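You operate a simulated robot arm through the tools that you are given. There is no shell and no other tool. Be economical: measure what you need, move in short steps, check, and stop when the job is done.

The job below is to be done with a simulated two-armed robot. You get a single attempt, and the scene is never put back.

JOB
Hold the teapot and lift the infuser out, then pour the blue mug to about the stripe.
Fine: wait till it has brewed; infuser in the drip cup, pot back on the mat, lid on. Set down upright: infuser.

It is judged by the outcome, as a careful person would: the job done as asked, and still so three seconds after it is handed in. It fails if anything else is knocked over, pushed out of place, dropped, spilled or broken. A push-on lid holds only when it is set on centred and level and pressed home; a screw cap is set on level and turned clockwise until tight.

ROBOT AND FRAMES
Two 6-joint arms with two-finger parallel grippers on one trunk, on a base that drives. Base frame: it is fixed to the floor where the robot stands at the start and does not move with it; the origin is under the middle of the robot, x ahead of it, y to its left, z up; the surface under the hand at the start is at about z = 900. Lengths are in mm, angles in rad, forces in N, time in s.
The left shoulder is at the start at [80, 216, 1571], the right one opposite. With the tool pointing down near the work surface each hand reaches from about 100 to 720 mm from the robot's upright axis, wherever it stands, measured 20 degrees to its own side. Places, roughly: blue striped mug (12x8x10 cm) [500, 200, 900]; teapot lid (10x10x5 cm) [700, -200, 900]. Payload 3.43 kg a hand.
Tool frame (each hand has its own): the origin (TCP) lies between the finger pads and is the grasp point; the fingertips stand 30 mm ahead of it; z points along the fingers, y is the line along which they close. The gripper opens to 94 mm. The fingers are 28 mm wide and 10 mm thick; the gripper's body (50 by 96 mm) begins 55 mm behind the TCP.
Orientation is told as [roll, pitch, yaw] about the base's x, y, z axes, in that order, counted from this pose: with the fingers straight down and closing along the base's y, the tool's x points along the base's -x, its y along +y and its z along -z.

CONTROLS
- The arms move only by the tool move_arm. It takes "left_rows", "right_rows" or both (then of equal length, played together; a hand with none holds still); each is one flat list of numbers, 6 for each row, row after row: the shift along the tool's x, y, z in mm, then the turn, a rotation vector about the tool's x, y, z in rad. In form: [x, y, z, ax, ay, az, x, y, z, ax, ay, az, ...]. A call has 1 to 10 rows; each row shifts and turns the commanded pose from where the row before left it, along the tool's axes as they then stand. "left_gripper" and "right_gripper" are, for a hand that has rows, the gripper command, from -1 (shut) to 1 (fully open), values between in proportion, set as the call begins (left out, the last holds). Rows are played at 5 a second. More than 50 mm and 0.15 rad between two rows, or a gripper value outside its range, and nothing of the call is played. Where a pose cannot be reached the arm comes as near as it can. A force on the tool above 40 N (or 10 N above the force at the start of the call, whichever is more), or a blocked arm, ends the call early, and 0.2 s more pass. The fingers move at their own pace (about 72 mm/s each) and stop on an object; they squeeze with about 35 N. The grip force told is the motor's: it shows also when the fingers shut on nothing. Time passes only in rows, and 0.2 s behind the last, so rows that do not move let the fingers close. The reply holds the time, the measured pose of the TCP, the force on the tool along the base axes, the opening and the grip force, in the units named above and with some noise, with the torque about the TCP (base axes, N m) and any sound that the robot's microphone picked up, and new pictures: "views" is both (left out), scene, wrist or none (wrist: the cameras of the hands that moved).
- Cameras (640 x 400 px; columns grow to the right, rows downward): "scene" is now at [99.7, 1.8, 1720]; the picture's right is [0.02, -1.00, 0.00], its down [-0.83, -0.02, -0.56] and it looks along [0.56, 0.01, -0.83] (base axes); focal length 257 px, centre (320, 200). "left" rides on the left gripper at [76, -14, -103] in its tool frame; the picture's right is [0.18, 0.98, 0.00], its down [-0.75, 0.14, -0.64] and it looks along [-0.63, 0.12, 0.77] (tool axes); focal length 243 px, centre (320, 200). "right" rides on the right gripper at [76, 14, -103] in its tool frame; the picture's right is [-0.18, 0.98, 0.00], its down [-0.75, -0.14, -0.64] and it looks along [-0.63, -0.12, 0.77] (tool axes); focal length 243 px, centre (320, 200). There is no depth. A picture from a camera that has moved, and an enlarged one, comes with that camera's place and axes in the base frame and with its lens.
- slide_trunk(by): slides the trunk up (or, below 0, down) by that many mm; the arms and the scene camera ride with it, the base frame stays. It gives what a move gives, with no picture.
- roll_base(legs): drives the robot by 1 to 6 legs, each [ahead, left, turn to the left] in mm, mm and rad, along the robot's own axes; the way and the turn of a leg run together, so that a leg with both is an arc; at most 1500 mm and 3.142 rad a leg. The arms and the cameras ride along, it lands a little off, and it stops where it bumps. It gives what a move gives, and a new picture of the scene camera.
- pan_tilt(pan, tilt): turns the head with the scene camera to pan (to the left, within 1.501 rad either way) and tilt (down, from -0.506 to 1.204), counted from straight ahead of the robot. It gives what a move gives, and a new picture of the scene camera.
- enlarge(camera, box): a new picture of the part [left, top, right, bottom] of that camera's present view, enlarged. It takes no simulated time.
- sign_off(): hands the job in; it is judged then, once.

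Work in short steps. Places have to be worked out from the pictures, the camera data and where the tool is seen: move nearer, look again, correct. Check each grasp and each placing, and mend what went wrong. You have 120 turns and 260 pictures in all, those below and enlarged ones among them. Open the grippers and draw the arms clear of the work before you hand the job in, unless the task says otherwise; then end with one line.

The tools are called after "Request:" by a JSON object that holds its "method" and its "body". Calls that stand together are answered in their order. move_arm: Moves the arms, as the interface text tells. Its arguments: {"type":"object","properties":{"left_rows":{"type":"array"},"left_gripper":{"type":"number"},"right_rows":{"type":"array"},"right_gripper":{"type":"number"},"views":{"type":"string","enum":["both","scene","wrist","none"]}},"required":[]} The other tools are called the same way: slide_trunk (by) slides the trunk up or down; roll_base (legs) drives the base; pan_tilt (pan, tilt) turns the head that bears the scene camera; enlarge (camera, box) takes an enlarged picture of a part of a camera's view; sign_off () hands the job in.

At the start:

```text
clock: 0.0
left_tool_pos: [588.9, 231.2, 999.6]
left_orientation: [0.003, 0.0, 0.001]
left_contact_force: [-0.1, 0.0, 0.5]
left_moment: [0.01, 0.0, -0.04]
left_grip_width: 93.9
left_grip_force: 0.0
right_tool_pos: [391.4, -241.9, 1000.1]
right_orientation: [0.001, -0.001, 0.002]
right_contact_force: [0.0, 0.2, 0.3]
right_moment: [0.01, 0.0, 0.04]
right_grip_width: 94.1
right_grip_force: 0.0
trunk travel left (down, up): [-801.0, 39.0]
robot x, y, heading: [1.7, 4.1, -0.001]
head pan, tilt: [0.019, 0.972]
```

scene: 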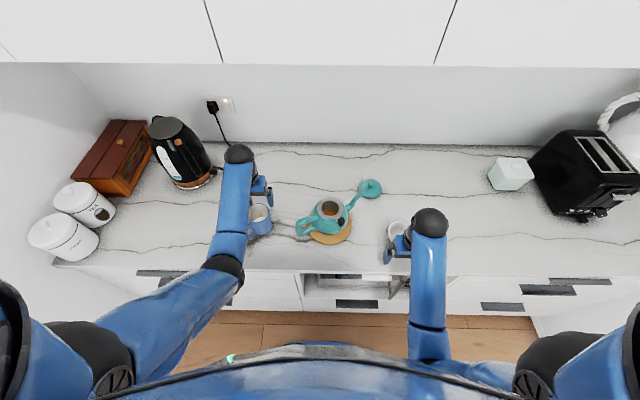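
right: 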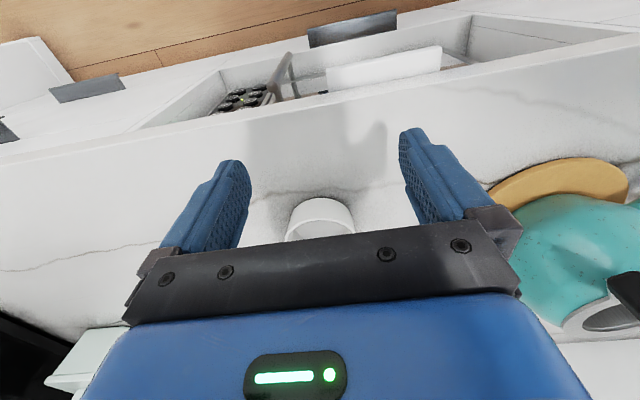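
left: 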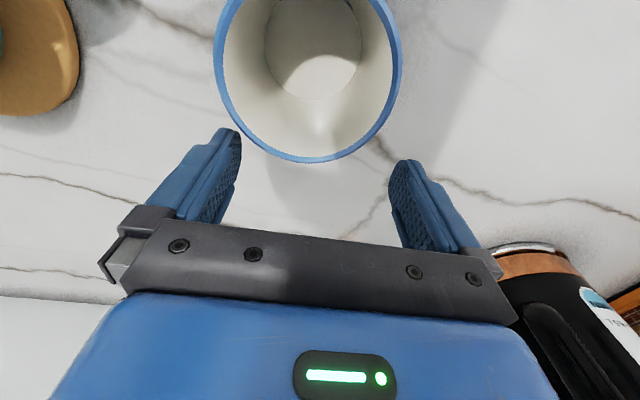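

I'll start by looking closer at the work area in the scene camera before moving anything.

Request:
{"method": "enlarge", "body": {"camera": "scene", "box": [230, 160, 430, 285]}}

Request:
{"method": "enlarge", "body": {"camera": "scene", "box": [285, 170, 395, 250]}}

```text
3.20 times, centred on (330, 222) of scene
camera zoom: at [99.7, 1.8, 1720.0], right [0.02, -1.0, 0.0], down [-0.83, -0.02, -0.56], along [0.56, 0.01, -0.83], focal length 823 px, centre (288, 128)
```

zoom: 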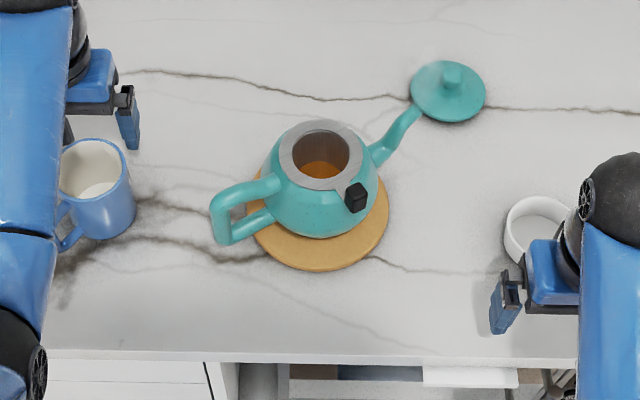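

```text
5.00 times, centred on (340, 210) of scene
camera zoom: at [99.7, 1.8, 1720.0], right [0.02, -1.0, 0.0], down [-0.83, -0.02, -0.56], along [0.56, 0.01, -0.83], focal length 1286 px, centre (220, 150)
```

zoom: 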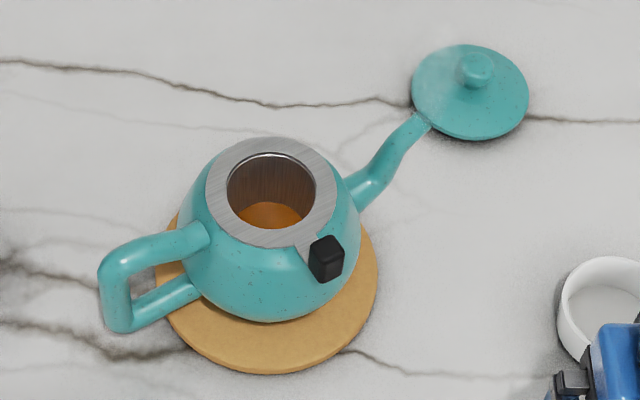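

The pot sits on the mat with its handle toward +y and the infuser tab toward -y/-x. The drip cup is on the right and the lid lies behind. I'll look for a brewing cue, so I'm checking the other objects.

Request:
{"method": "enlarge", "body": {"camera": "scene", "box": [470, 110, 640, 220]}}

Request:
{"method": "enlarge", "body": {"camera": "scene", "box": [30, 90, 290, 260]}}

Request:
{"method": "enlarge", "body": {"camera": "scene", "box": [310, 190, 350, 215]}}

```text
3.64 times, centred on (555, 165) of scene
camera zoom: at [99.7, 1.8, 1720.0], right [0.02, -1.0, 0.0], down [-0.83, -0.02, -0.56], along [0.56, 0.01, -0.83], focal length 936 px, centre (-534, 327)
```

zoom: 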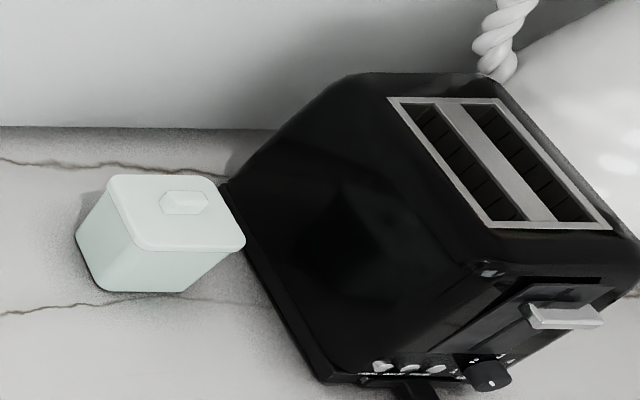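

```text
2.35 times, centred on (160, 175) of scene
camera zoom: at [99.7, 1.8, 1720.0], right [0.02, -1.0, 0.0], down [-0.83, -0.02, -0.56], along [0.56, 0.01, -0.83], focal length 605 px, centre (696, 259)
```

zoom: 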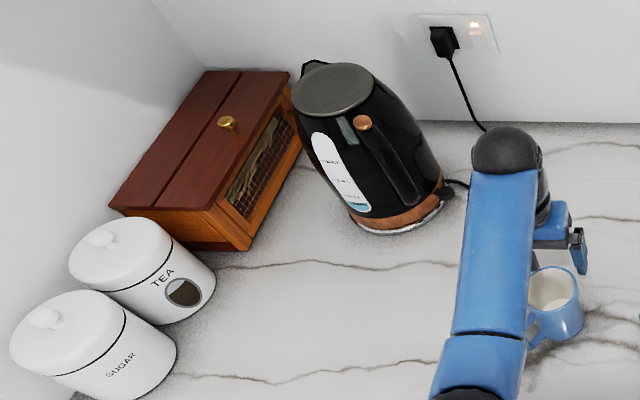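

```text
16.00 times, centred on (330, 202) of scene
camera zoom: at [99.7, 1.8, 1720.0], right [0.02, -1.0, 0.0], down [-0.83, -0.02, -0.56], along [0.56, 0.01, -0.83], focal length 4116 px, centre (160, 160)
```

zoom: 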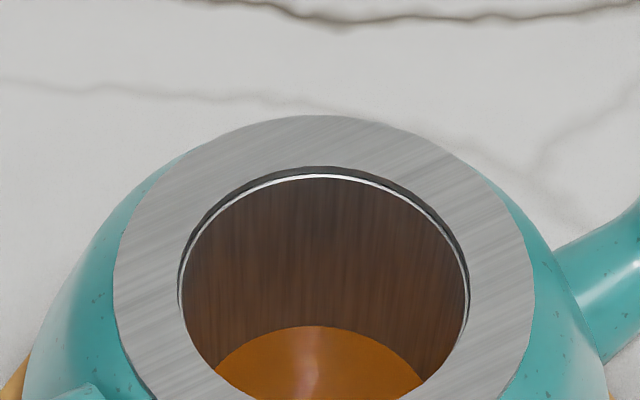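

The tea looks golden and may darken as it brews, so I'll keep watching its colour. I'll raise both hands and bring the right wrist camera over the pot.

Request:
{"method": "move_arm", "body": {"right_rows": [0, 0, -50, 0, 0, 0, 0, 0, -50, 0, 0, 0, 0, 0, -50, 0, 0, 0, -8, 45, 0, 0, 0, 0, -8, 45, 0, 0, 0, 0, -8, 45, 0, 0, 0, 0, -8, 45, 0, 0, 0, 0], "left_rows": [0, 0, -45, 0, 0, 0, 0, 0, -45, 0, 0, 0, 0, 0, -45, 0, 0, 0, 40, 20, 0, 0, 0, 0, 40, 20, 0, 0, 0, 0, 40, 0, 0, 0, 0, 0, 40, 0, 0, 0, 0, 0]}}

```text
clock: 1.6
left_tool_pos: [499.5, 277.1, 1023.3]
left_orientation: [-0.001, -0.004, -0.001]
left_contact_force: [-0.6, -0.2, 0.1]
left_moment: [0.02, -0.02, 0.0]
left_grip_width: 94.3
left_grip_force: 0.0
left hand out of reach, approached as far as the arm can: row 2, 3, 4, 5, 6, 7
right_tool_pos: [422.6, -64.2, 1002.1]
right_orientation: [-0.001, -0.001, -0.002]
right_contact_force: [0.5, 0.3, 0.1]
right_moment: [0.0, -0.03, 0.0]
right_grip_width: 94.2
right_grip_force: 0.1
right hand out of reach, approached as far as the arm can: row 1, 2, 3
trunk travel left (down, up): [-801.0, 39.0]
robot x, y, heading: [1.4, -2.0, -0.001]
head pan, tilt: [0.019, 0.972]
camera scene: at [99.1, 2.8, 1720.1], right [0.02, -1.0, 0.0], down [-0.83, -0.02, -0.56], along [0.56, 0.01, -0.83], focal length 257 px, centre (320, 200)
camera right: at [346.7, -48.9, 1105.7], right [0.19, 0.98, 0.0], down [0.75, -0.14, 0.64], along [0.63, -0.12, -0.77], focal length 243 px, centre (320, 200)
camera left: at [422.0, 261.8, 1125.2], right [-0.18, 0.98, 0.0], down [0.75, 0.14, 0.64], along [0.63, 0.12, -0.77], focal length 243 px, centre (320, 200)
```

scene: 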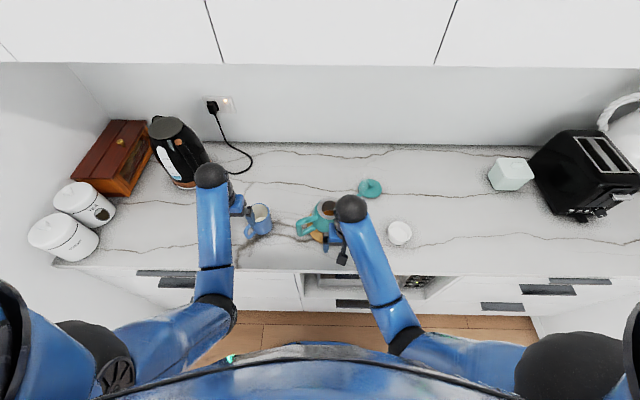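
right: 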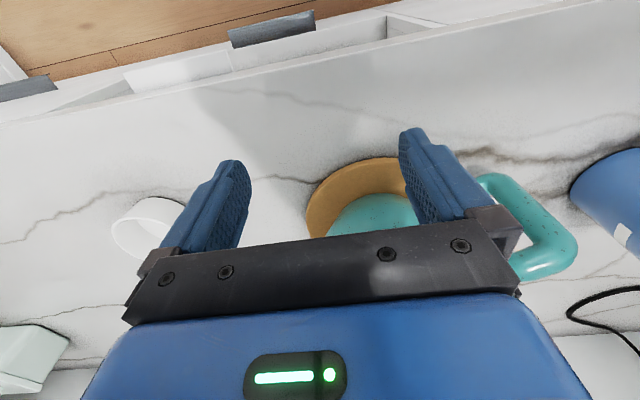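
left: 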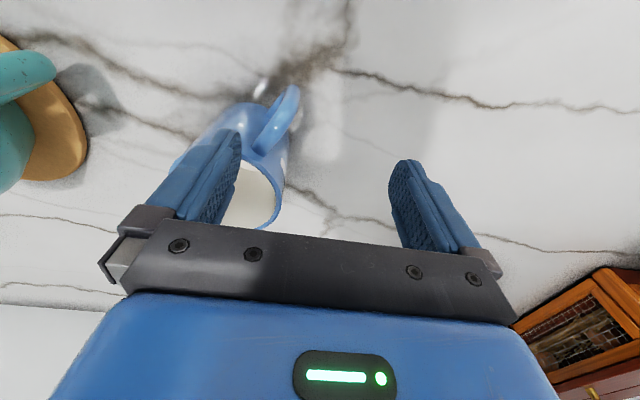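

With the tool pointing straight down the hands can't rise above about 1020, most likely because of a wrist limit. I'll raise the trunk, then tilt the right hand forward 45° off to the side to see how high it goes.

Request:
{"method": "slide_trunk", "body": {"by": 38}}

Request:
{"method": "move_arm", "body": {"right_rows": [12, -45, 0, 0, 0, 0, 12, -45, 0, 0, 0, 0, 12, -45, 0, 0, -0.13, 0, 0, 0, 0, 0, -0.13, 0, 0, 0, 0, 0, -0.13, 0, 0, 0, 0, 0, -0.13, 0, 0, 0, 0, 0, -0.13, 0, 0, 0, 0, 0, -0.13, 0, 35, 0, -35, 0, 0, 0, 35, 0, -35, 0, 0, 0], "views": "both"}}

```text
clock: 2.4
left_tool_pos: [498.9, 276.9, 1060.9]
left_orientation: [0.0, -0.002, -0.001]
left_contact_force: [-0.4, -0.1, -0.2]
left_moment: [0.0, -0.02, -0.01]
left_grip_width: 93.8
left_grip_force: 0.0
right_tool_pos: [422.5, -64.3, 1041.2]
right_orientation: [0.002, -0.002, -0.001]
right_contact_force: [0.3, -0.6, -0.3]
right_moment: [0.01, -0.01, 0.01]
right_grip_width: 94.1
right_grip_force: 0.0
trunk travel left (down, up): [-839.0, 1.0]
robot x, y, heading: [2.9, 1.8, 0.0]
head pan, tilt: [0.019, 0.972]
```

```text
clock: 4.6
left_tool_pos: [495.5, 275.4, 1063.2]
left_orientation: [0.001, -0.003, 0.0]
left_contact_force: [0.0, -0.3, -0.5]
left_moment: [-0.02, -0.04, -0.02]
left_grip_width: 94.0
left_grip_force: 0.1
right_tool_pos: [286.3, -201.1, 1042.3]
right_orientation: [0.0, -0.785, -0.002]
right_contact_force: [0.6, -1.1, 0.3]
right_moment: [0.02, 0.01, -0.01]
right_grip_width: 93.9
right_grip_force: 0.1
trunk travel left (down, up): [-839.0, 1.0]
robot x, y, heading: [-0.8, 1.0, 0.002]
head pan, tilt: [0.019, 0.972]
camera scene: at [95.5, 0.8, 1758.3], right [0.02, -1.0, 0.0], down [-0.82, -0.02, -0.57], along [0.57, 0.01, -0.82], focal length 257 px, centre (320, 200)
camera right: at [159.3, -185.8, 1061.6], right [0.13, 0.98, 0.13], down [0.08, -0.14, 0.99], along [0.99, -0.12, -0.1], focal length 243 px, centre (320, 200)
```

scene: 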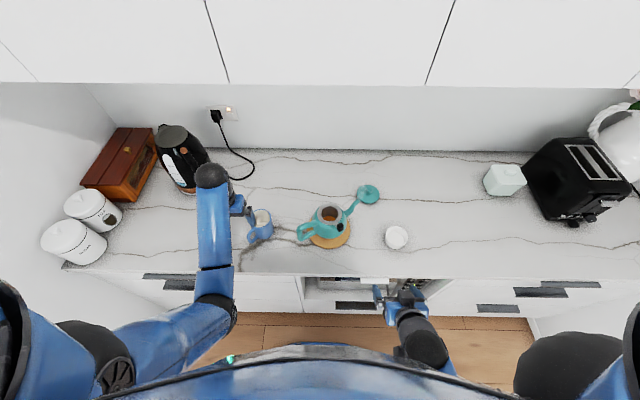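
right: 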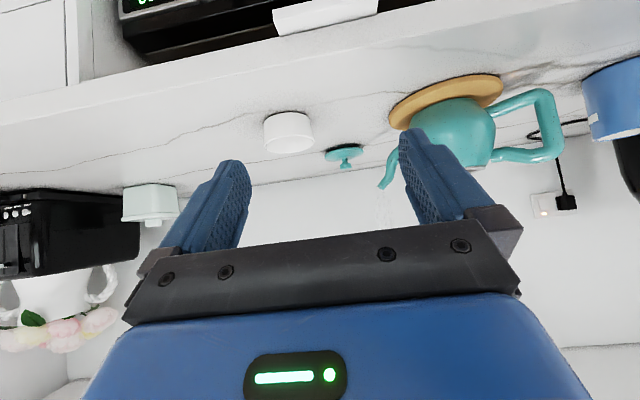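

My last rows used the wrong sign (up is −x, −z in the tilted tool). The side view of the pot is handy, so I'll zoom on it and test going up.

Request:
{"method": "move_arm", "body": {"right_rows": [-35, 0, 35, 0, 0, 0, -35, 0, -35, 0, 0, 0, -35, 0, -35, 0, 0, 0], "views": "wrist"}}

Request:
{"method": "enlarge", "body": {"camera": "scene", "box": [285, 175, 415, 256]}}

Request:
{"method": "enlarge", "body": {"camera": "right", "box": [380, 60, 640, 222]}}

```text
clock: 5.4
left_tool_pos: [497.1, 274.8, 1061.4]
left_orientation: [0.001, -0.004, 0.001]
left_contact_force: [-0.3, 0.2, 0.9]
left_moment: [0.0, -0.01, 0.0]
left_grip_width: 93.9
left_grip_force: 0.1
right_tool_pos: [346.0, -198.9, 1122.6]
right_orientation: [0.0, -0.782, 0.0]
right_contact_force: [-0.2, -0.1, 0.2]
right_moment: [0.02, -0.05, 0.0]
right_grip_width: 94.0
right_grip_force: 0.1
right hand out of reach, approached as far as the arm can: row 3
trunk travel left (down, up): [-839.0, 1.0]
robot x, y, heading: [-1.2, -1.0, 0.001]
head pan, tilt: [0.019, 0.972]
camera right: at [218.8, -183.8, 1142.5], right [0.13, 0.98, 0.13], down [0.08, -0.14, 0.99], along [0.99, -0.12, -0.1], focal length 243 px, centre (320, 200)
```

right: 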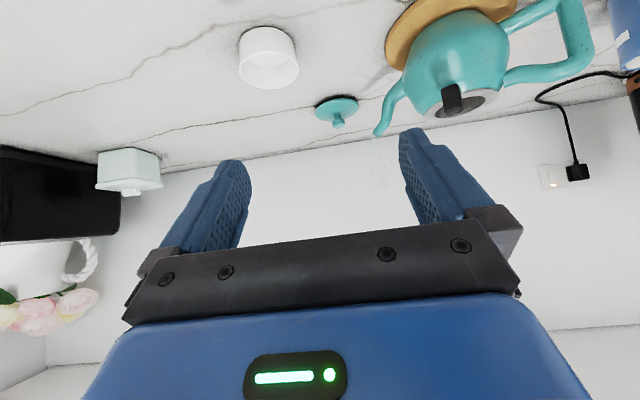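

```text
4.92 times, centred on (350, 216) of scene
camera zoom: at [97.2, 0.8, 1758.2], right [0.02, -1.0, 0.0], down [-0.83, -0.02, -0.56], along [0.56, 0.01, -0.83], focal length 1266 px, centre (172, 124)
```

zoom: 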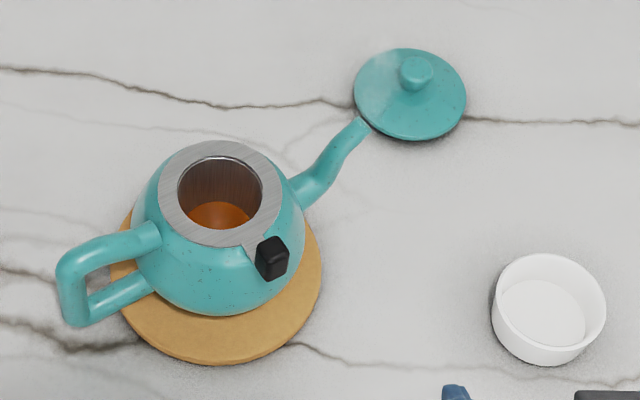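

```text
2.46 times, centred on (510, 141) of right
camera zoom: at [218.8, -183.8, 1142.5], right [0.13, 0.98, 0.13], down [0.08, -0.14, 0.99], along [0.99, -0.12, -0.1], focal length 597 px, centre (-148, 345)
```

zoom: 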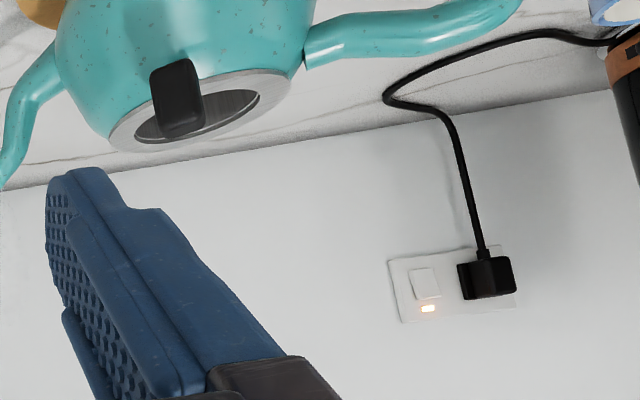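

The tea is getting darker, so it is brewing. My estimates are rim centre (539,-25,1017), tab about (490,-58) with its top at 1040, and handle top corner about (497,77,1000). Next I'll turn the right hand to yaw 0.6, pitch −1.0 so it faces the tab.

Request:
{"method": "move_arm", "body": {"right_rows": [0, 0, 0, -0.085, 0, -0.085, 0, 0, 0, -0.085, 0, -0.085, 0, 0, 0, -0.085, 0, -0.085, 0, 0, 0, -0.085, 0, -0.085, 0, 0, 0, -0.085, 0, -0.085, 0, 0, 0, 0, -0.11, 0, 0, 0, 0, 0, -0.11, 0], "views": "wrist"}}

```text
clock: 6.9
left_tool_pos: [499.5, 275.8, 1059.0]
left_orientation: [-0.001, -0.001, 0.001]
left_contact_force: [-0.4, 0.4, 0.4]
left_moment: [0.02, 0.03, 0.03]
left_grip_width: 93.8
left_grip_force: 0.1
right_tool_pos: [352.2, -152.5, 1132.5]
right_orientation: [-0.059, -0.943, 0.838]
right_contact_force: [0.0, 0.5, 0.3]
right_moment: [0.03, 0.0, 0.03]
right_grip_width: 94.2
right_grip_force: 0.1
trunk travel left (down, up): [-839.0, 1.0]
robot x, y, heading: [0.3, -0.7, 0.001]
head pan, tilt: [0.019, 0.972]
stopped in row 7 (right hand): the arm was blocked; the commanded pose is now the measured one
camera right: at [252.5, -233.5, 1130.1], right [-0.63, 0.77, 0.11], down [0.02, -0.13, 0.99], along [0.78, 0.62, 0.06], focal length 243 px, centre (320, 200)
```

right: 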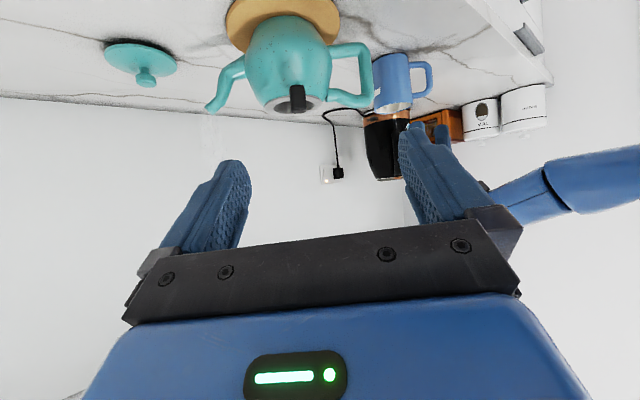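

The arm hit a limit while close in. I'll move forward toward the approach point, then take the yaw back by 0.2.

Request:
{"method": "move_arm", "body": {"right_rows": [-9, -7, 24, 0, 0, 0, -9, -7, 24, 0, 0, 0, -9, -7, 24, 0, 0, 0, 0, 0, 0, 0.081, 0, 0.059, 0, 0, 0, 0.081, 0, 0.059], "views": "both"}}

```text
clock: 8.1
left_tool_pos: [497.9, 276.2, 1060.8]
left_orientation: [0.0, -0.001, 0.001]
left_contact_force: [-0.4, -0.3, -0.1]
left_moment: [0.0, -0.01, 0.0]
left_grip_width: 94.0
left_grip_force: 0.0
right_tool_pos: [417.8, -117.1, 1111.6]
right_orientation: [-0.052, -0.947, 0.628]
right_contact_force: [0.4, 0.6, 0.0]
right_moment: [0.0, 0.0, -0.02]
right_grip_width: 94.0
right_grip_force: 0.1
trunk travel left (down, up): [-839.0, 1.0]
robot x, y, heading: [2.1, 0.7, -0.001]
head pan, tilt: [0.019, 0.972]
camera scene: at [98.1, 1.7, 1758.2], right [0.02, -1.0, 0.0], down [-0.83, -0.02, -0.56], along [0.56, 0.01, -0.83], focal length 257 px, centre (320, 200)
camera right: at [304.0, -175.1, 1109.6], right [-0.46, 0.88, 0.12], down [-0.01, -0.14, 0.99], along [0.89, 0.45, 0.07], focal length 243 px, centre (320, 200)
```

scene: 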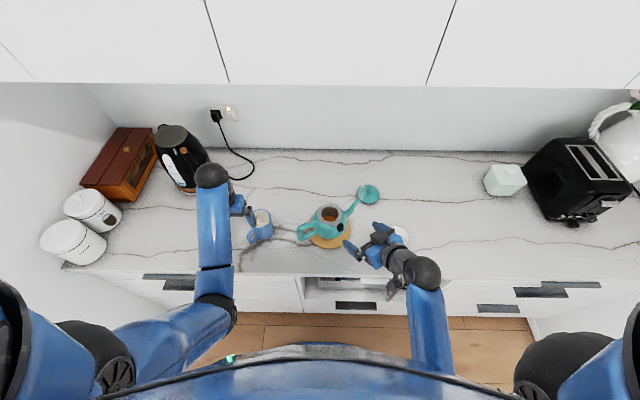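
right: 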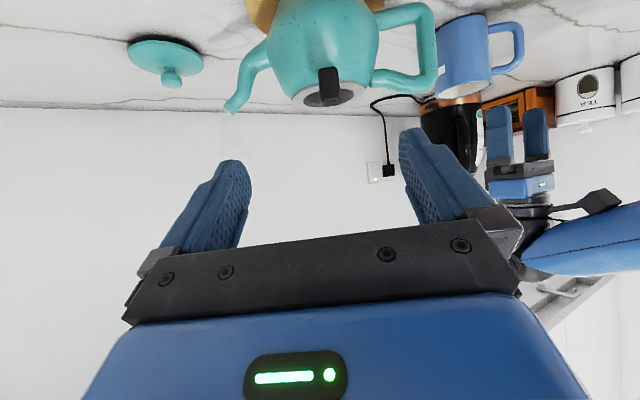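

The right hand faces the tab with a good side view. I'll check that it reaches the lifted position (about 480,-65,1150) before committing.

Request:
{"method": "move_arm", "body": {"right_rows": [-26, 2, 14.5, 0, 0, 0, -26, 2, 14.5, 0, 0, 0, -26, 2, 14.5, 0, 0, 0], "views": "wrist"}}

```text
clock: 8.9
left_tool_pos: [500.4, 274.8, 1060.0]
left_orientation: [0.0, -0.003, 0.001]
left_contact_force: [-0.4, -0.6, 0.2]
left_moment: [0.02, 0.03, 0.04]
left_grip_width: 94.1
left_grip_force: 0.1
right_tool_pos: [483.7, -66.1, 1149.7]
right_orientation: [-0.052, -0.948, 0.628]
right_contact_force: [0.6, -0.6, -0.3]
right_moment: [-0.02, -0.01, -0.02]
right_grip_width: 94.0
right_grip_force: 0.0
trunk travel left (down, up): [-839.0, 1.0]
robot x, y, heading: [3.0, 0.2, 0.001]
head pan, tilt: [0.019, 0.972]
camera right: at [369.6, -124.7, 1146.8], right [-0.46, 0.88, 0.12], down [-0.01, -0.14, 0.99], along [0.89, 0.45, 0.07], focal length 243 px, centre (320, 200)
```

right: 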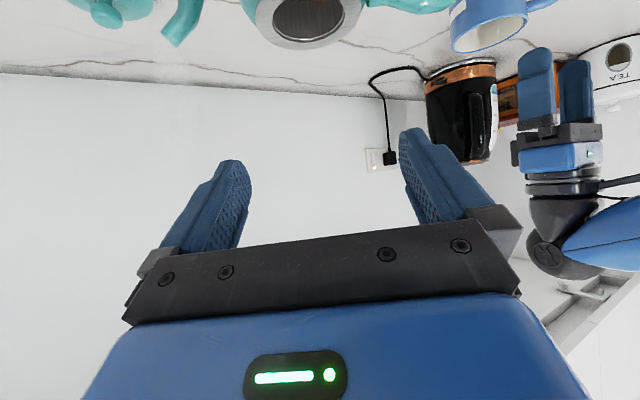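

The right hand reaches the lift height. Now I'll bring the left hand round: back off from above the mug, then yaw to −1.07 to line up with the handle plane.

Request:
{"method": "move_arm", "body": {"left_rows": [30, -25, 0, 0, 0, 0, 30, -25, 0, 0, 0, 0, 0, 0, 0, 0, 0, 0.134, 0, 0, 0, 0, 0, 0.134, 0, 0, 0, 0, 0, 0.134, 0, 0, 0, 0, 0, 0.134, 0, 0, 0, 0, 0, 0.134, 0, 0, 0, 0, 0, 0.134, 0, 0, 0, 0, 0, 0.134, 0, 0, 0, 0, 0, 0.134], "left_gripper": 0.2, "views": "none"}}

Request:
{"method": "move_arm", "body": {"left_rows": [0, 0, 0, 0, -0.13, 0, 0, 0, 0, 0, -0.13, 0, 0, 0, 0, 0, -0.13, 0, 0, 0, 0, 0, -0.13, 0, 0, 0, 0, 0, -0.13, 0, 0, 0, 0, 0, -0.13, 0], "views": "both"}}

```text
clock: 11.1
left_tool_pos: [442.8, 226.3, 1044.6]
left_orientation: [0.002, 0.002, -1.074]
left_contact_force: [0.4, -0.1, -0.5]
left_moment: [0.01, -0.01, 0.01]
left_grip_width: 56.2
left_grip_force: 0.0
left hand out of reach, approached as far as the arm can: row 1, 2
right_tool_pos: [483.5, -66.0, 1149.9]
right_orientation: [-0.053, -0.947, 0.628]
right_contact_force: [-0.1, -1.0, 0.8]
right_moment: [0.0, -0.01, 0.0]
right_grip_width: 94.0
right_grip_force: 0.1
trunk travel left (down, up): [-839.0, 1.0]
robot x, y, heading: [-0.5, -2.8, 0.001]
head pan, tilt: [0.019, 0.972]
```

```text
clock: 12.5
left_tool_pos: [442.1, 226.2, 1045.9]
left_orientation: [0.004, -0.784, -1.073]
left_contact_force: [-0.2, 0.1, 0.2]
left_moment: [0.04, -0.01, -0.01]
left_grip_width: 56.5
left_grip_force: 0.0
right_tool_pos: [483.2, -67.0, 1149.2]
right_orientation: [-0.053, -0.949, 0.627]
right_contact_force: [0.1, 0.1, -0.5]
right_moment: [0.0, -0.02, 0.01]
right_grip_width: 94.1
right_grip_force: 0.0
trunk travel left (down, up): [-839.0, 1.0]
robot x, y, heading: [2.5, 0.4, 0.003]
head pan, tilt: [0.019, 0.972]
camera scene: at [99.4, 2.2, 1758.1], right [0.02, -1.0, 0.0], down [-0.83, -0.02, -0.56], along [0.56, 0.01, -0.83], focal length 257 px, centre (320, 200)
camera left: at [369.0, 330.5, 1064.8], right [0.8, 0.59, -0.13], down [0.16, 0.0, 0.99], along [0.58, -0.81, -0.1], focal length 243 px, centre (320, 200)
```

scene: 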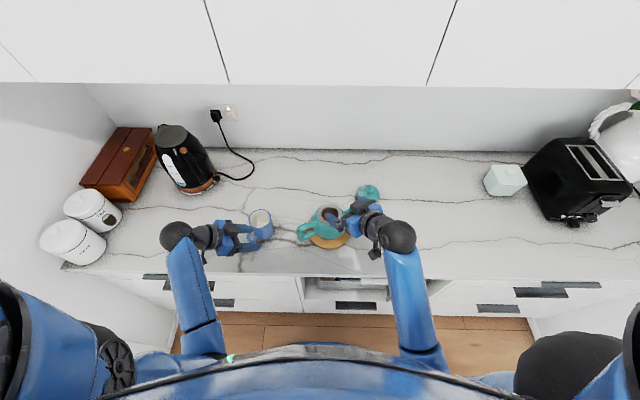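
left: 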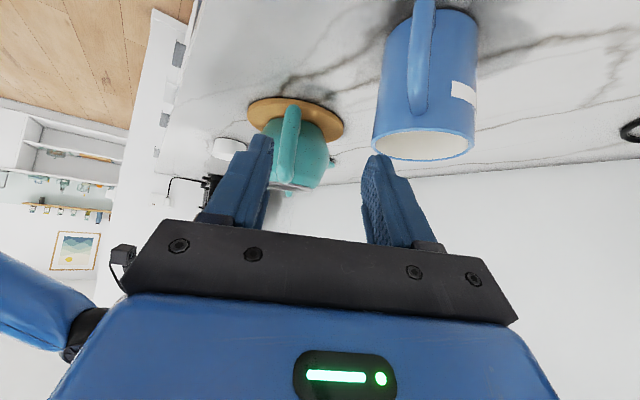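

The handle appears nearly edge-on to the left hand. I'll zoom in for its precise place and the mug stripe.

Request:
{"method": "enlarge", "body": {"camera": "left", "box": [220, 60, 380, 160]}}

Request:
{"method": "enlarge", "body": {"camera": "left", "box": [340, 0, 580, 170]}}

Request:
{"method": "enlarge", "body": {"camera": "scene", "box": [230, 185, 350, 260]}}

```text
4.00 times, centred on (300, 110) of left
camera zoom: at [369.0, 330.5, 1064.8], right [0.8, 0.59, -0.13], down [0.16, 0.0, 0.99], along [0.58, -0.81, -0.1], focal length 970 px, centre (400, 560)
```

zoom: 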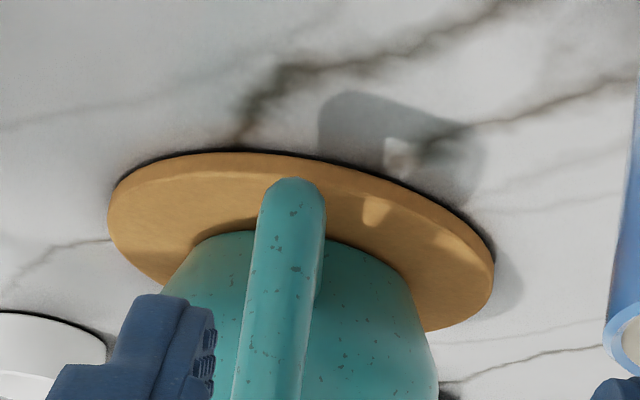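

```text
2.35 times, centred on (460, 85) of left
camera zoom: at [369.0, 330.5, 1064.8], right [0.8, 0.59, -0.13], down [0.16, 0.0, 0.99], along [0.58, -0.81, -0.1], focal length 571 px, centre (-9, 471)
```

zoom: 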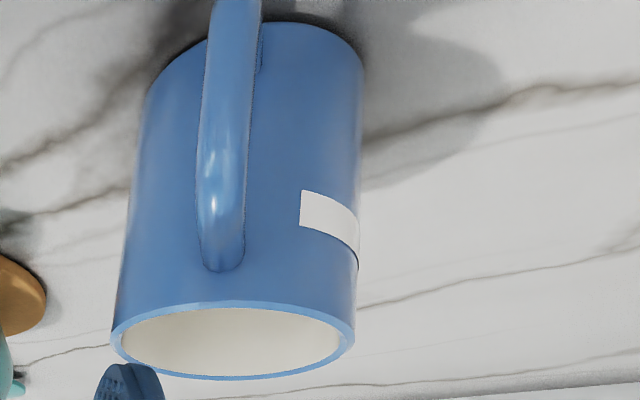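

```text
5.33 times, centred on (290, 222) of scene
camera zoom: at [99.4, 2.2, 1758.1], right [0.02, -1.0, 0.0], down [-0.83, -0.02, -0.56], along [0.56, 0.01, -0.83], focal length 1372 px, centre (480, 80)
```

zoom: 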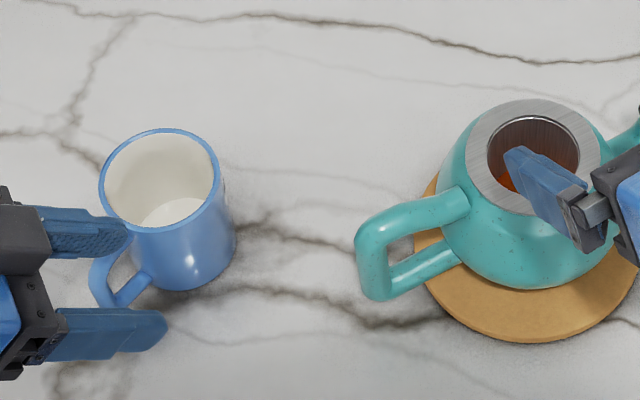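

Triangulating both views puts the handle's outer bar at about (493,77,953), its top corner at about z 985, and the tube at about 18 mm. I'll align the left hand laterally and approach to roughly 65 mm short.

Request:
{"method": "move_arm", "body": {"left_rows": [-35, -13, 0, 0, 0, 0, -35, -13, 0, 0, 0, 0, 0, 0, 33, 0, 0, 0, 0, 0, 33, 0, 0, 0, 0, 0, 33, 0, 0, 0], "views": "both"}}

Request:
{"method": "enlarge", "body": {"camera": "scene", "box": [270, 190, 366, 250]}}

```text
clock: 13.7
left_tool_pos: [477.7, 107.4, 1024.1]
left_orientation: [0.001, -0.78, -1.074]
left_contact_force: [0.4, -0.1, -0.2]
left_moment: [0.0, 0.02, -0.02]
left_grip_width: 56.6
left_grip_force: 0.2
right_tool_pos: [482.3, -68.0, 1148.0]
right_orientation: [-0.055, -0.948, 0.629]
right_contact_force: [0.7, 0.7, 0.1]
right_moment: [-0.01, -0.03, 0.03]
right_grip_width: 94.1
right_grip_force: 0.0
trunk travel left (down, up): [-839.0, 1.0]
robot x, y, heading: [0.4, 3.3, 0.001]
head pan, tilt: [0.019, 0.972]
camera scene: at [100.1, 1.0, 1758.0], right [0.02, -1.0, 0.0], down [-0.83, -0.02, -0.56], along [0.56, 0.01, -0.83], focal length 257 px, centre (320, 200)
camera left: at [404.0, 212.0, 1043.3], right [0.8, 0.58, -0.13], down [0.16, -0.01, 0.99], along [0.58, -0.81, -0.1], focal length 243 px, centre (320, 200)
```

scene: 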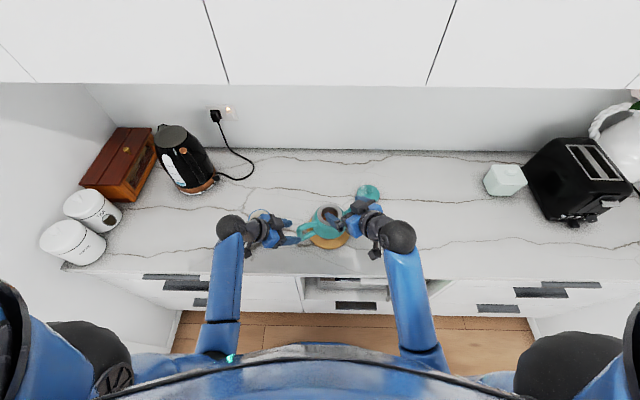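
left: 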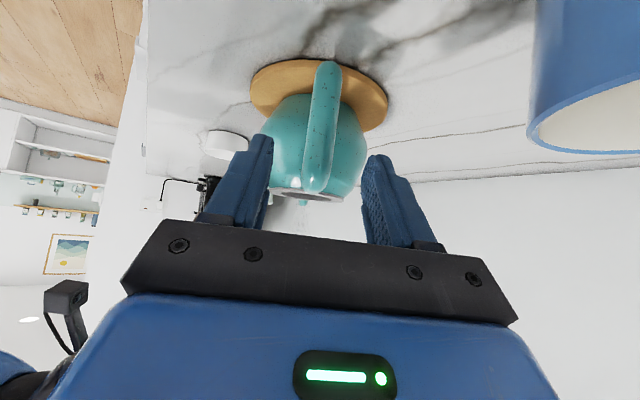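

```text
6.67 times, centred on (318, 220) of scene
camera zoom: at [100.1, 1.0, 1758.0], right [0.02, -1.0, 0.0], down [-0.83, -0.02, -0.56], along [0.56, 0.01, -0.83], focal length 1715 px, centre (333, 67)
```

zoom: 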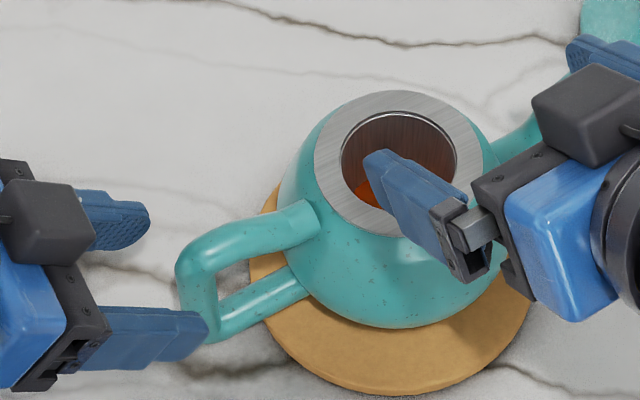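

The handle lines up with the hand's centre plane. I'll approach the last 65 mm along the tool axis.

Request:
{"method": "move_arm", "body": {"left_rows": [0, 0, 22, 0, 0, 0, 0, 0, 22, 0, 0, 0, 0, 0, 21, 0, 0, 0], "views": "wrist"}}

Request:
{"method": "enlarge", "body": {"camera": "scene", "box": [270, 190, 366, 250]}}

```text
clock: 14.5
left_tool_pos: [499.2, 70.0, 977.2]
left_orientation: [0.0, -0.779, -1.074]
left_contact_force: [-0.2, 0.3, 0.5]
left_moment: [-0.03, 0.02, 0.0]
left_grip_width: 56.3
left_grip_force: 0.1
right_tool_pos: [483.8, -67.6, 1148.3]
right_orientation: [-0.053, -0.948, 0.628]
right_contact_force: [0.0, 0.1, 0.2]
right_moment: [0.01, -0.01, 0.04]
right_grip_width: 93.8
right_grip_force: 0.1
trunk travel left (down, up): [-839.0, 1.0]
robot x, y, heading: [2.5, 0.4, -0.0]
head pan, tilt: [0.019, 0.972]
camera left: at [424.9, 172.5, 997.1], right [0.8, 0.58, -0.13], down [0.16, -0.01, 0.99], along [0.58, -0.81, -0.1], focal length 243 px, centre (320, 200)
```

left: 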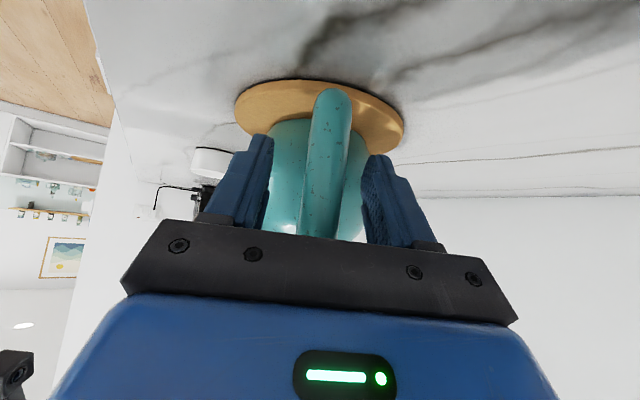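

```text
6.67 times, centred on (318, 220) of scene
camera zoom: at [100.1, 1.4, 1758.0], right [0.02, -1.0, 0.0], down [-0.83, -0.02, -0.56], along [0.56, 0.01, -0.83], focal length 1715 px, centre (333, 67)
```

zoom: 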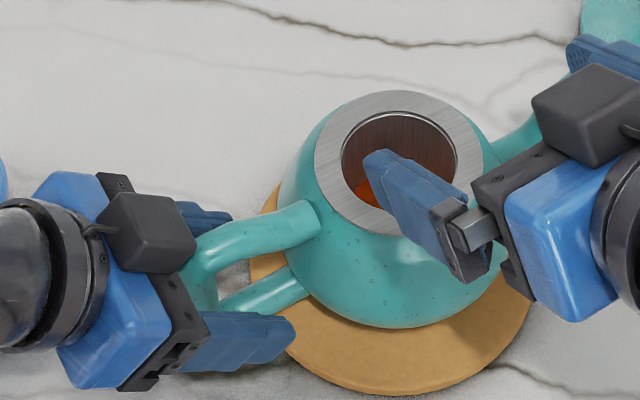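

The handle sits between the fingers, about 3 mm off toward +y of the tool. I'll shift for that and close.

Request:
{"method": "move_arm", "body": {"left_rows": [0, 3, 4, 0, 0, 0], "views": "none"}}

Request:
{"method": "move_arm", "body": {"left_rows": [0, 0, 0, 0, 0, 0, 0, 0, 0, 0, 0, 0, 0, 0, 0, 0, 0, 0], "left_gripper": -1, "views": "wrist"}}

Request:
{"method": "enlarge", "body": {"camera": "scene", "box": [270, 190, 366, 250]}}

```text
clock: 14.9
left_tool_pos: [502.4, 68.5, 974.6]
left_orientation: [0.004, -0.78, -1.076]
left_contact_force: [-0.6, -0.1, 0.2]
left_moment: [-0.04, -0.03, 0.01]
left_grip_width: 56.4
left_grip_force: 0.0
right_tool_pos: [483.7, -67.7, 1149.5]
right_orientation: [-0.052, -0.947, 0.627]
right_contact_force: [-0.4, 0.0, 0.0]
right_moment: [0.0, 0.0, -0.04]
right_grip_width: 93.7
right_grip_force: 0.0
trunk travel left (down, up): [-839.0, 1.0]
robot x, y, heading: [0.9, -0.2, -0.003]
head pan, tilt: [0.019, 0.972]
```

```text
clock: 15.7
left_tool_pos: [502.0, 67.9, 975.1]
left_orientation: [0.002, -0.781, -1.073]
left_contact_force: [0.2, -0.3, 0.4]
left_moment: [0.05, 0.1, 0.0]
left_grip_width: 24.0
left_grip_force: 34.9
right_tool_pos: [482.9, -67.1, 1150.9]
right_orientation: [-0.052, -0.949, 0.629]
right_contact_force: [0.0, 0.6, -0.7]
right_moment: [-0.01, -0.02, -0.01]
right_grip_width: 94.2
right_grip_force: 0.1
trunk travel left (down, up): [-839.0, 1.0]
robot x, y, heading: [1.4, -2.2, 0.002]
head pan, tilt: [0.019, 0.972]
camera left: at [428.9, 171.6, 994.5], right [0.8, 0.58, -0.13], down [0.16, -0.01, 0.99], along [0.58, -0.81, -0.1], focal length 243 px, centre (320, 200)
```

left: 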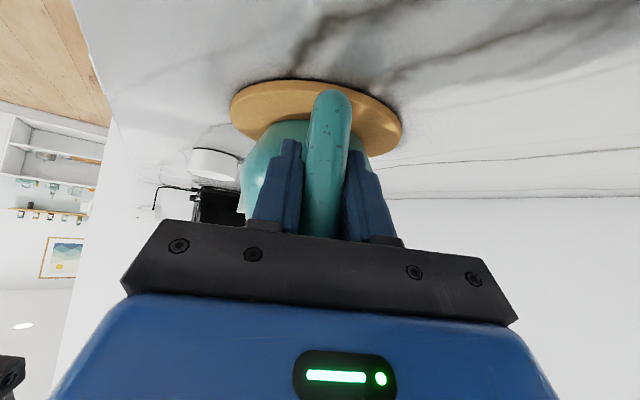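

```text
6.67 times, centred on (318, 220) of scene
camera zoom: at [99.9, 1.6, 1758.0], right [0.02, -1.0, 0.0], down [-0.83, -0.02, -0.56], along [0.56, 0.01, -0.83], focal length 1715 px, centre (333, 67)
```

zoom: 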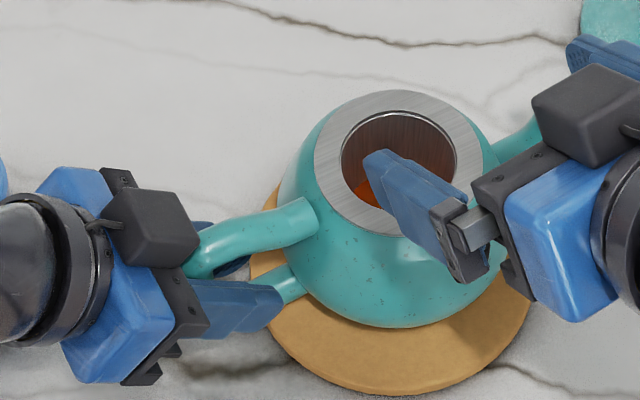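

The pot is held (width 24 mm, grip 35 N) and hasn't moved. Now I'll bring the right hand down in front of the tab and look at it closely.

Request:
{"method": "move_arm", "body": {"right_rows": [35, 0, 0, 0, 0, 0, 35, 0, 0, 0, 0, 0, 35, 0, 20, 0, 0, 0], "right_gripper": 0.2, "views": "wrist"}}

Request:
{"method": "enlarge", "body": {"camera": "right", "box": [240, 50, 440, 175]}}

Request:
{"method": "enlarge", "body": {"camera": "scene", "box": [290, 190, 386, 250]}}

```text
clock: 16.5
left_tool_pos: [502.7, 67.7, 973.8]
left_orientation: [0.003, -0.78, -1.072]
left_contact_force: [-0.7, -1.4, -0.6]
left_moment: [0.05, 0.09, -0.03]
left_grip_width: 23.9
left_grip_force: 34.9
right_tool_pos: [447.8, -94.5, 1052.4]
right_orientation: [-0.051, -0.947, 0.628]
right_contact_force: [0.4, -1.6, -0.7]
right_moment: [0.01, 0.01, 0.02]
right_grip_width: 56.6
right_grip_force: 0.0
trunk travel left (down, up): [-839.0, 1.0]
robot x, y, heading: [0.5, -1.4, -0.001]
head pan, tilt: [0.019, 0.972]
camera right: at [332.3, -152.5, 1049.7], right [-0.46, 0.88, 0.12], down [-0.01, -0.14, 0.99], along [0.89, 0.45, 0.07], focal length 243 px, centre (320, 200)
```

right: 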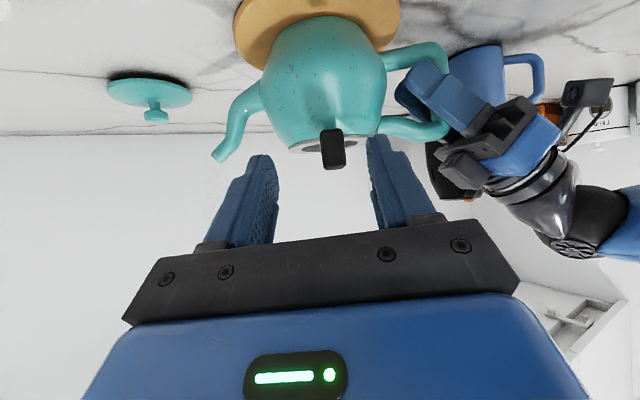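

```text
3.20 times, centred on (340, 112) of right
camera zoom: at [332.3, -152.5, 1049.7], right [-0.46, 0.88, 0.12], down [-0.01, -0.14, 0.99], along [0.89, 0.45, 0.07], focal length 776 px, centre (256, 480)
```

zoom: 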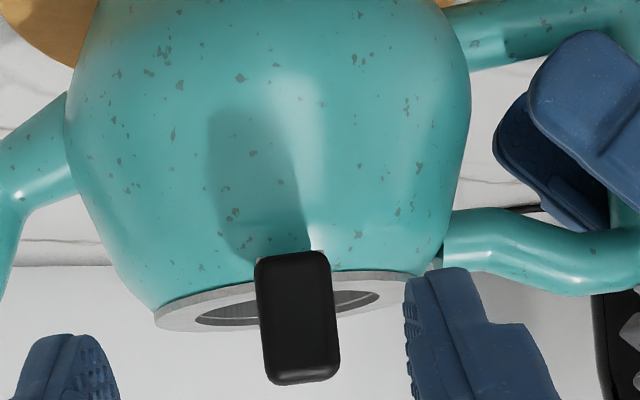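

```text
6.67 times, centred on (338, 220) of scene
camera zoom: at [100.0, 1.8, 1758.1], right [0.02, -1.0, 0.0], down [-0.83, -0.02, -0.56], along [0.56, 0.01, -0.83], focal length 1715 px, centre (200, 67)
```

zoom: 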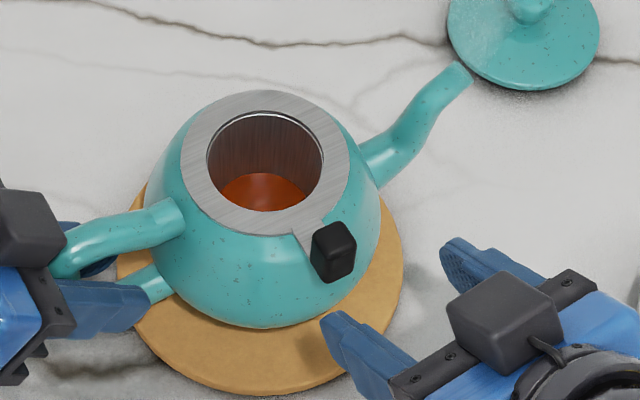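

The tab measures about 17 mm wide and 30 mm tall, centred near (491,-56,1023). I'll close in so the finger pads straddle it with the tips just above the flange.

Request:
{"method": "move_arm", "body": {"right_rows": [-15, 7, 0, 0, 0, 0, 0, 0, 23, 0, 0, 0, 0, 0, 20, 0, 0, 0], "views": "wrist"}}

Request:
{"method": "enlarge", "body": {"camera": "right", "box": [220, 80, 420, 205]}}

Request:
{"method": "enlarge", "body": {"camera": "scene", "box": [290, 190, 386, 250]}}

```text
clock: 17.3
left_tool_pos: [502.3, 67.5, 974.3]
left_orientation: [0.001, -0.78, -1.073]
left_contact_force: [0.6, -0.6, -1.0]
left_moment: [0.06, 0.09, -0.07]
left_grip_width: 24.0
left_grip_force: 35.4
right_tool_pos: [479.8, -62.9, 1039.2]
right_orientation: [-0.052, -0.948, 0.628]
right_contact_force: [-0.3, 0.7, -0.4]
right_moment: [-0.04, -0.02, 0.01]
right_grip_width: 56.4
right_grip_force: 0.0
trunk travel left (down, up): [-839.0, 1.0]
robot x, y, heading: [1.3, -2.9, -0.002]
head pan, tilt: [0.019, 0.972]
camera right: at [365.3, -122.0, 1037.1], right [-0.46, 0.88, 0.12], down [-0.01, -0.14, 0.99], along [0.89, 0.45, 0.07], focal length 243 px, centre (320, 200)
```

right: 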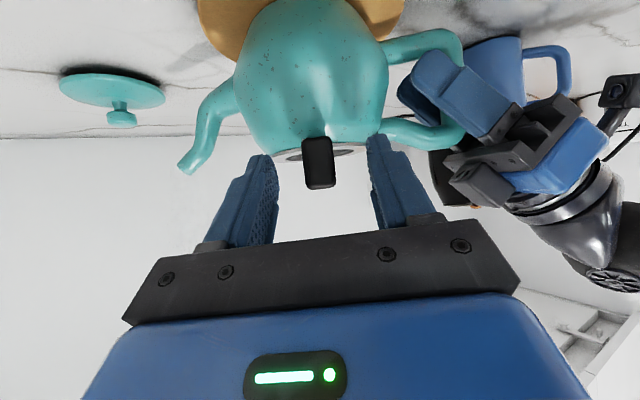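

```text
3.20 times, centred on (320, 142) of right
camera zoom: at [365.3, -122.0, 1037.1], right [-0.46, 0.88, 0.12], down [-0.01, -0.14, 0.99], along [0.89, 0.45, 0.07], focal length 776 px, centre (320, 384)
```

zoom: 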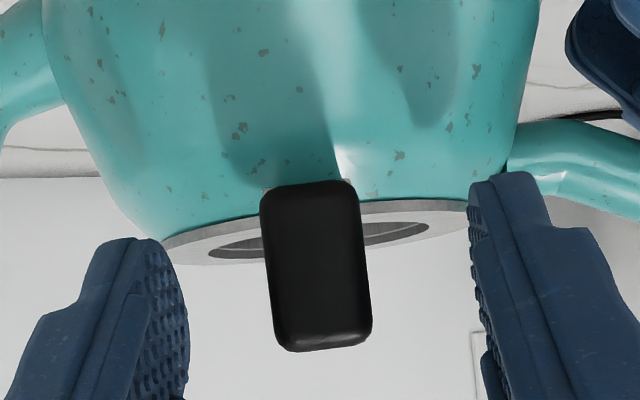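

```text
6.67 times, centred on (338, 220) of scene
camera zoom: at [100.1, 2.0, 1758.0], right [0.02, -1.0, 0.0], down [-0.83, -0.02, -0.56], along [0.56, 0.01, -0.83], focal length 1715 px, centre (200, 67)
```

zoom: 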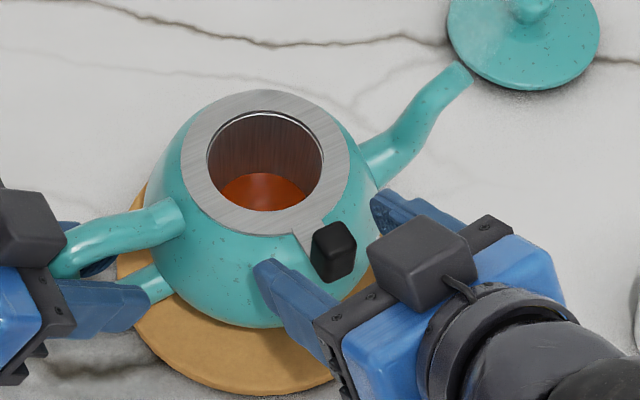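

The tab is centred between the fingers. I'll nudge 6 mm forward and close on it, then wait while the tea brews.

Request:
{"method": "move_arm", "body": {"right_rows": [-3.5, -1, 5, 0, 0, 0, 0, 0, 0, 0, 0, 0], "views": "none"}}

Request:
{"method": "move_arm", "body": {"right_rows": [0, 0, 0, 0, 0, 0, 0, 0, 0, 0, 0, 0, 0, 0, 0, 0, 0, 0], "right_gripper": -1, "views": "none"}}

Request:
{"method": "enlarge", "body": {"camera": "right", "box": [220, 80, 420, 205]}}

Request:
{"method": "enlarge", "body": {"camera": "scene", "box": [290, 190, 386, 250]}}

```text
clock: 17.9
left_tool_pos: [503.2, 68.1, 974.7]
left_orientation: [0.001, -0.78, -1.074]
left_contact_force: [-0.7, -1.0, -0.1]
left_moment: [0.08, 0.13, 0.0]
left_grip_width: 24.2
left_grip_force: 35.1
right_tool_pos: [485.4, -60.7, 1039.2]
right_orientation: [-0.052, -0.946, 0.628]
right_contact_force: [0.3, 0.4, 0.1]
right_moment: [0.0, 0.03, 0.01]
right_grip_width: 56.3
right_grip_force: 0.0
trunk travel left (down, up): [-839.0, 1.0]
robot x, y, heading: [-3.1, 0.3, -0.005]
head pan, tilt: [0.019, 0.972]
```

```text
clock: 18.7
left_tool_pos: [502.6, 67.7, 974.0]
left_orientation: [0.001, -0.78, -1.073]
left_contact_force: [1.0, 0.7, 0.2]
left_moment: [0.09, 0.12, 0.01]
left_grip_width: 24.2
left_grip_force: 34.9
right_tool_pos: [485.1, -61.8, 1039.9]
right_orientation: [-0.052, -0.948, 0.627]
right_contact_force: [0.4, -0.2, 0.6]
right_moment: [0.02, -0.03, 0.04]
right_grip_width: 17.1
right_grip_force: 35.1
trunk travel left (down, up): [-839.0, 1.0]
robot x, y, heading: [0.2, -0.8, 0.0]
head pan, tilt: [0.019, 0.972]
```

```text
3.20 times, centred on (320, 142) of right
camera zoom: at [370.8, -119.7, 1037.2], right [-0.46, 0.88, 0.12], down [-0.01, -0.14, 0.99], along [0.89, 0.45, 0.07], focal length 776 px, centre (320, 384)
```

zoom: 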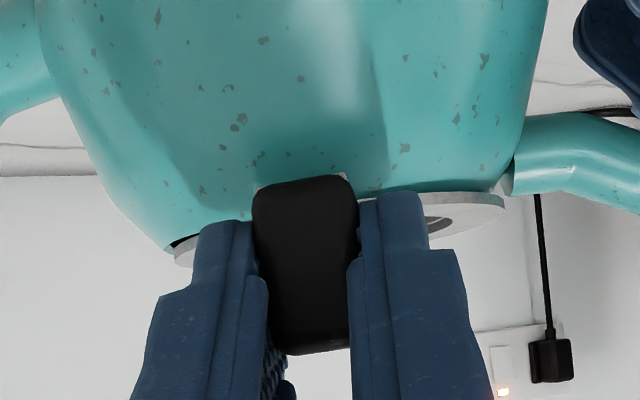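

```text
6.67 times, centred on (338, 220) of scene
camera zoom: at [99.8, 1.8, 1758.0], right [0.02, -1.0, 0.0], down [-0.83, -0.02, -0.56], along [0.56, 0.01, -0.83], focal length 1715 px, centre (200, 67)
```

zoom: 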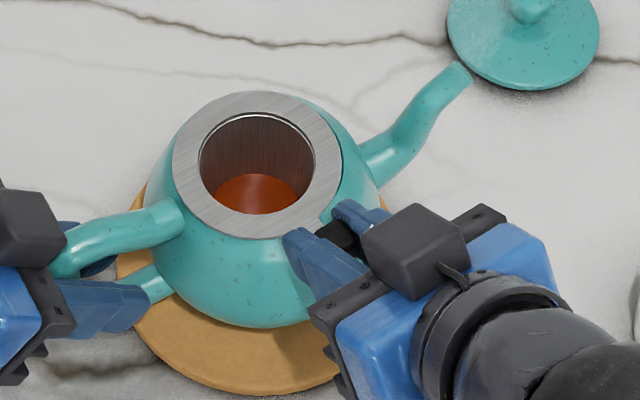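

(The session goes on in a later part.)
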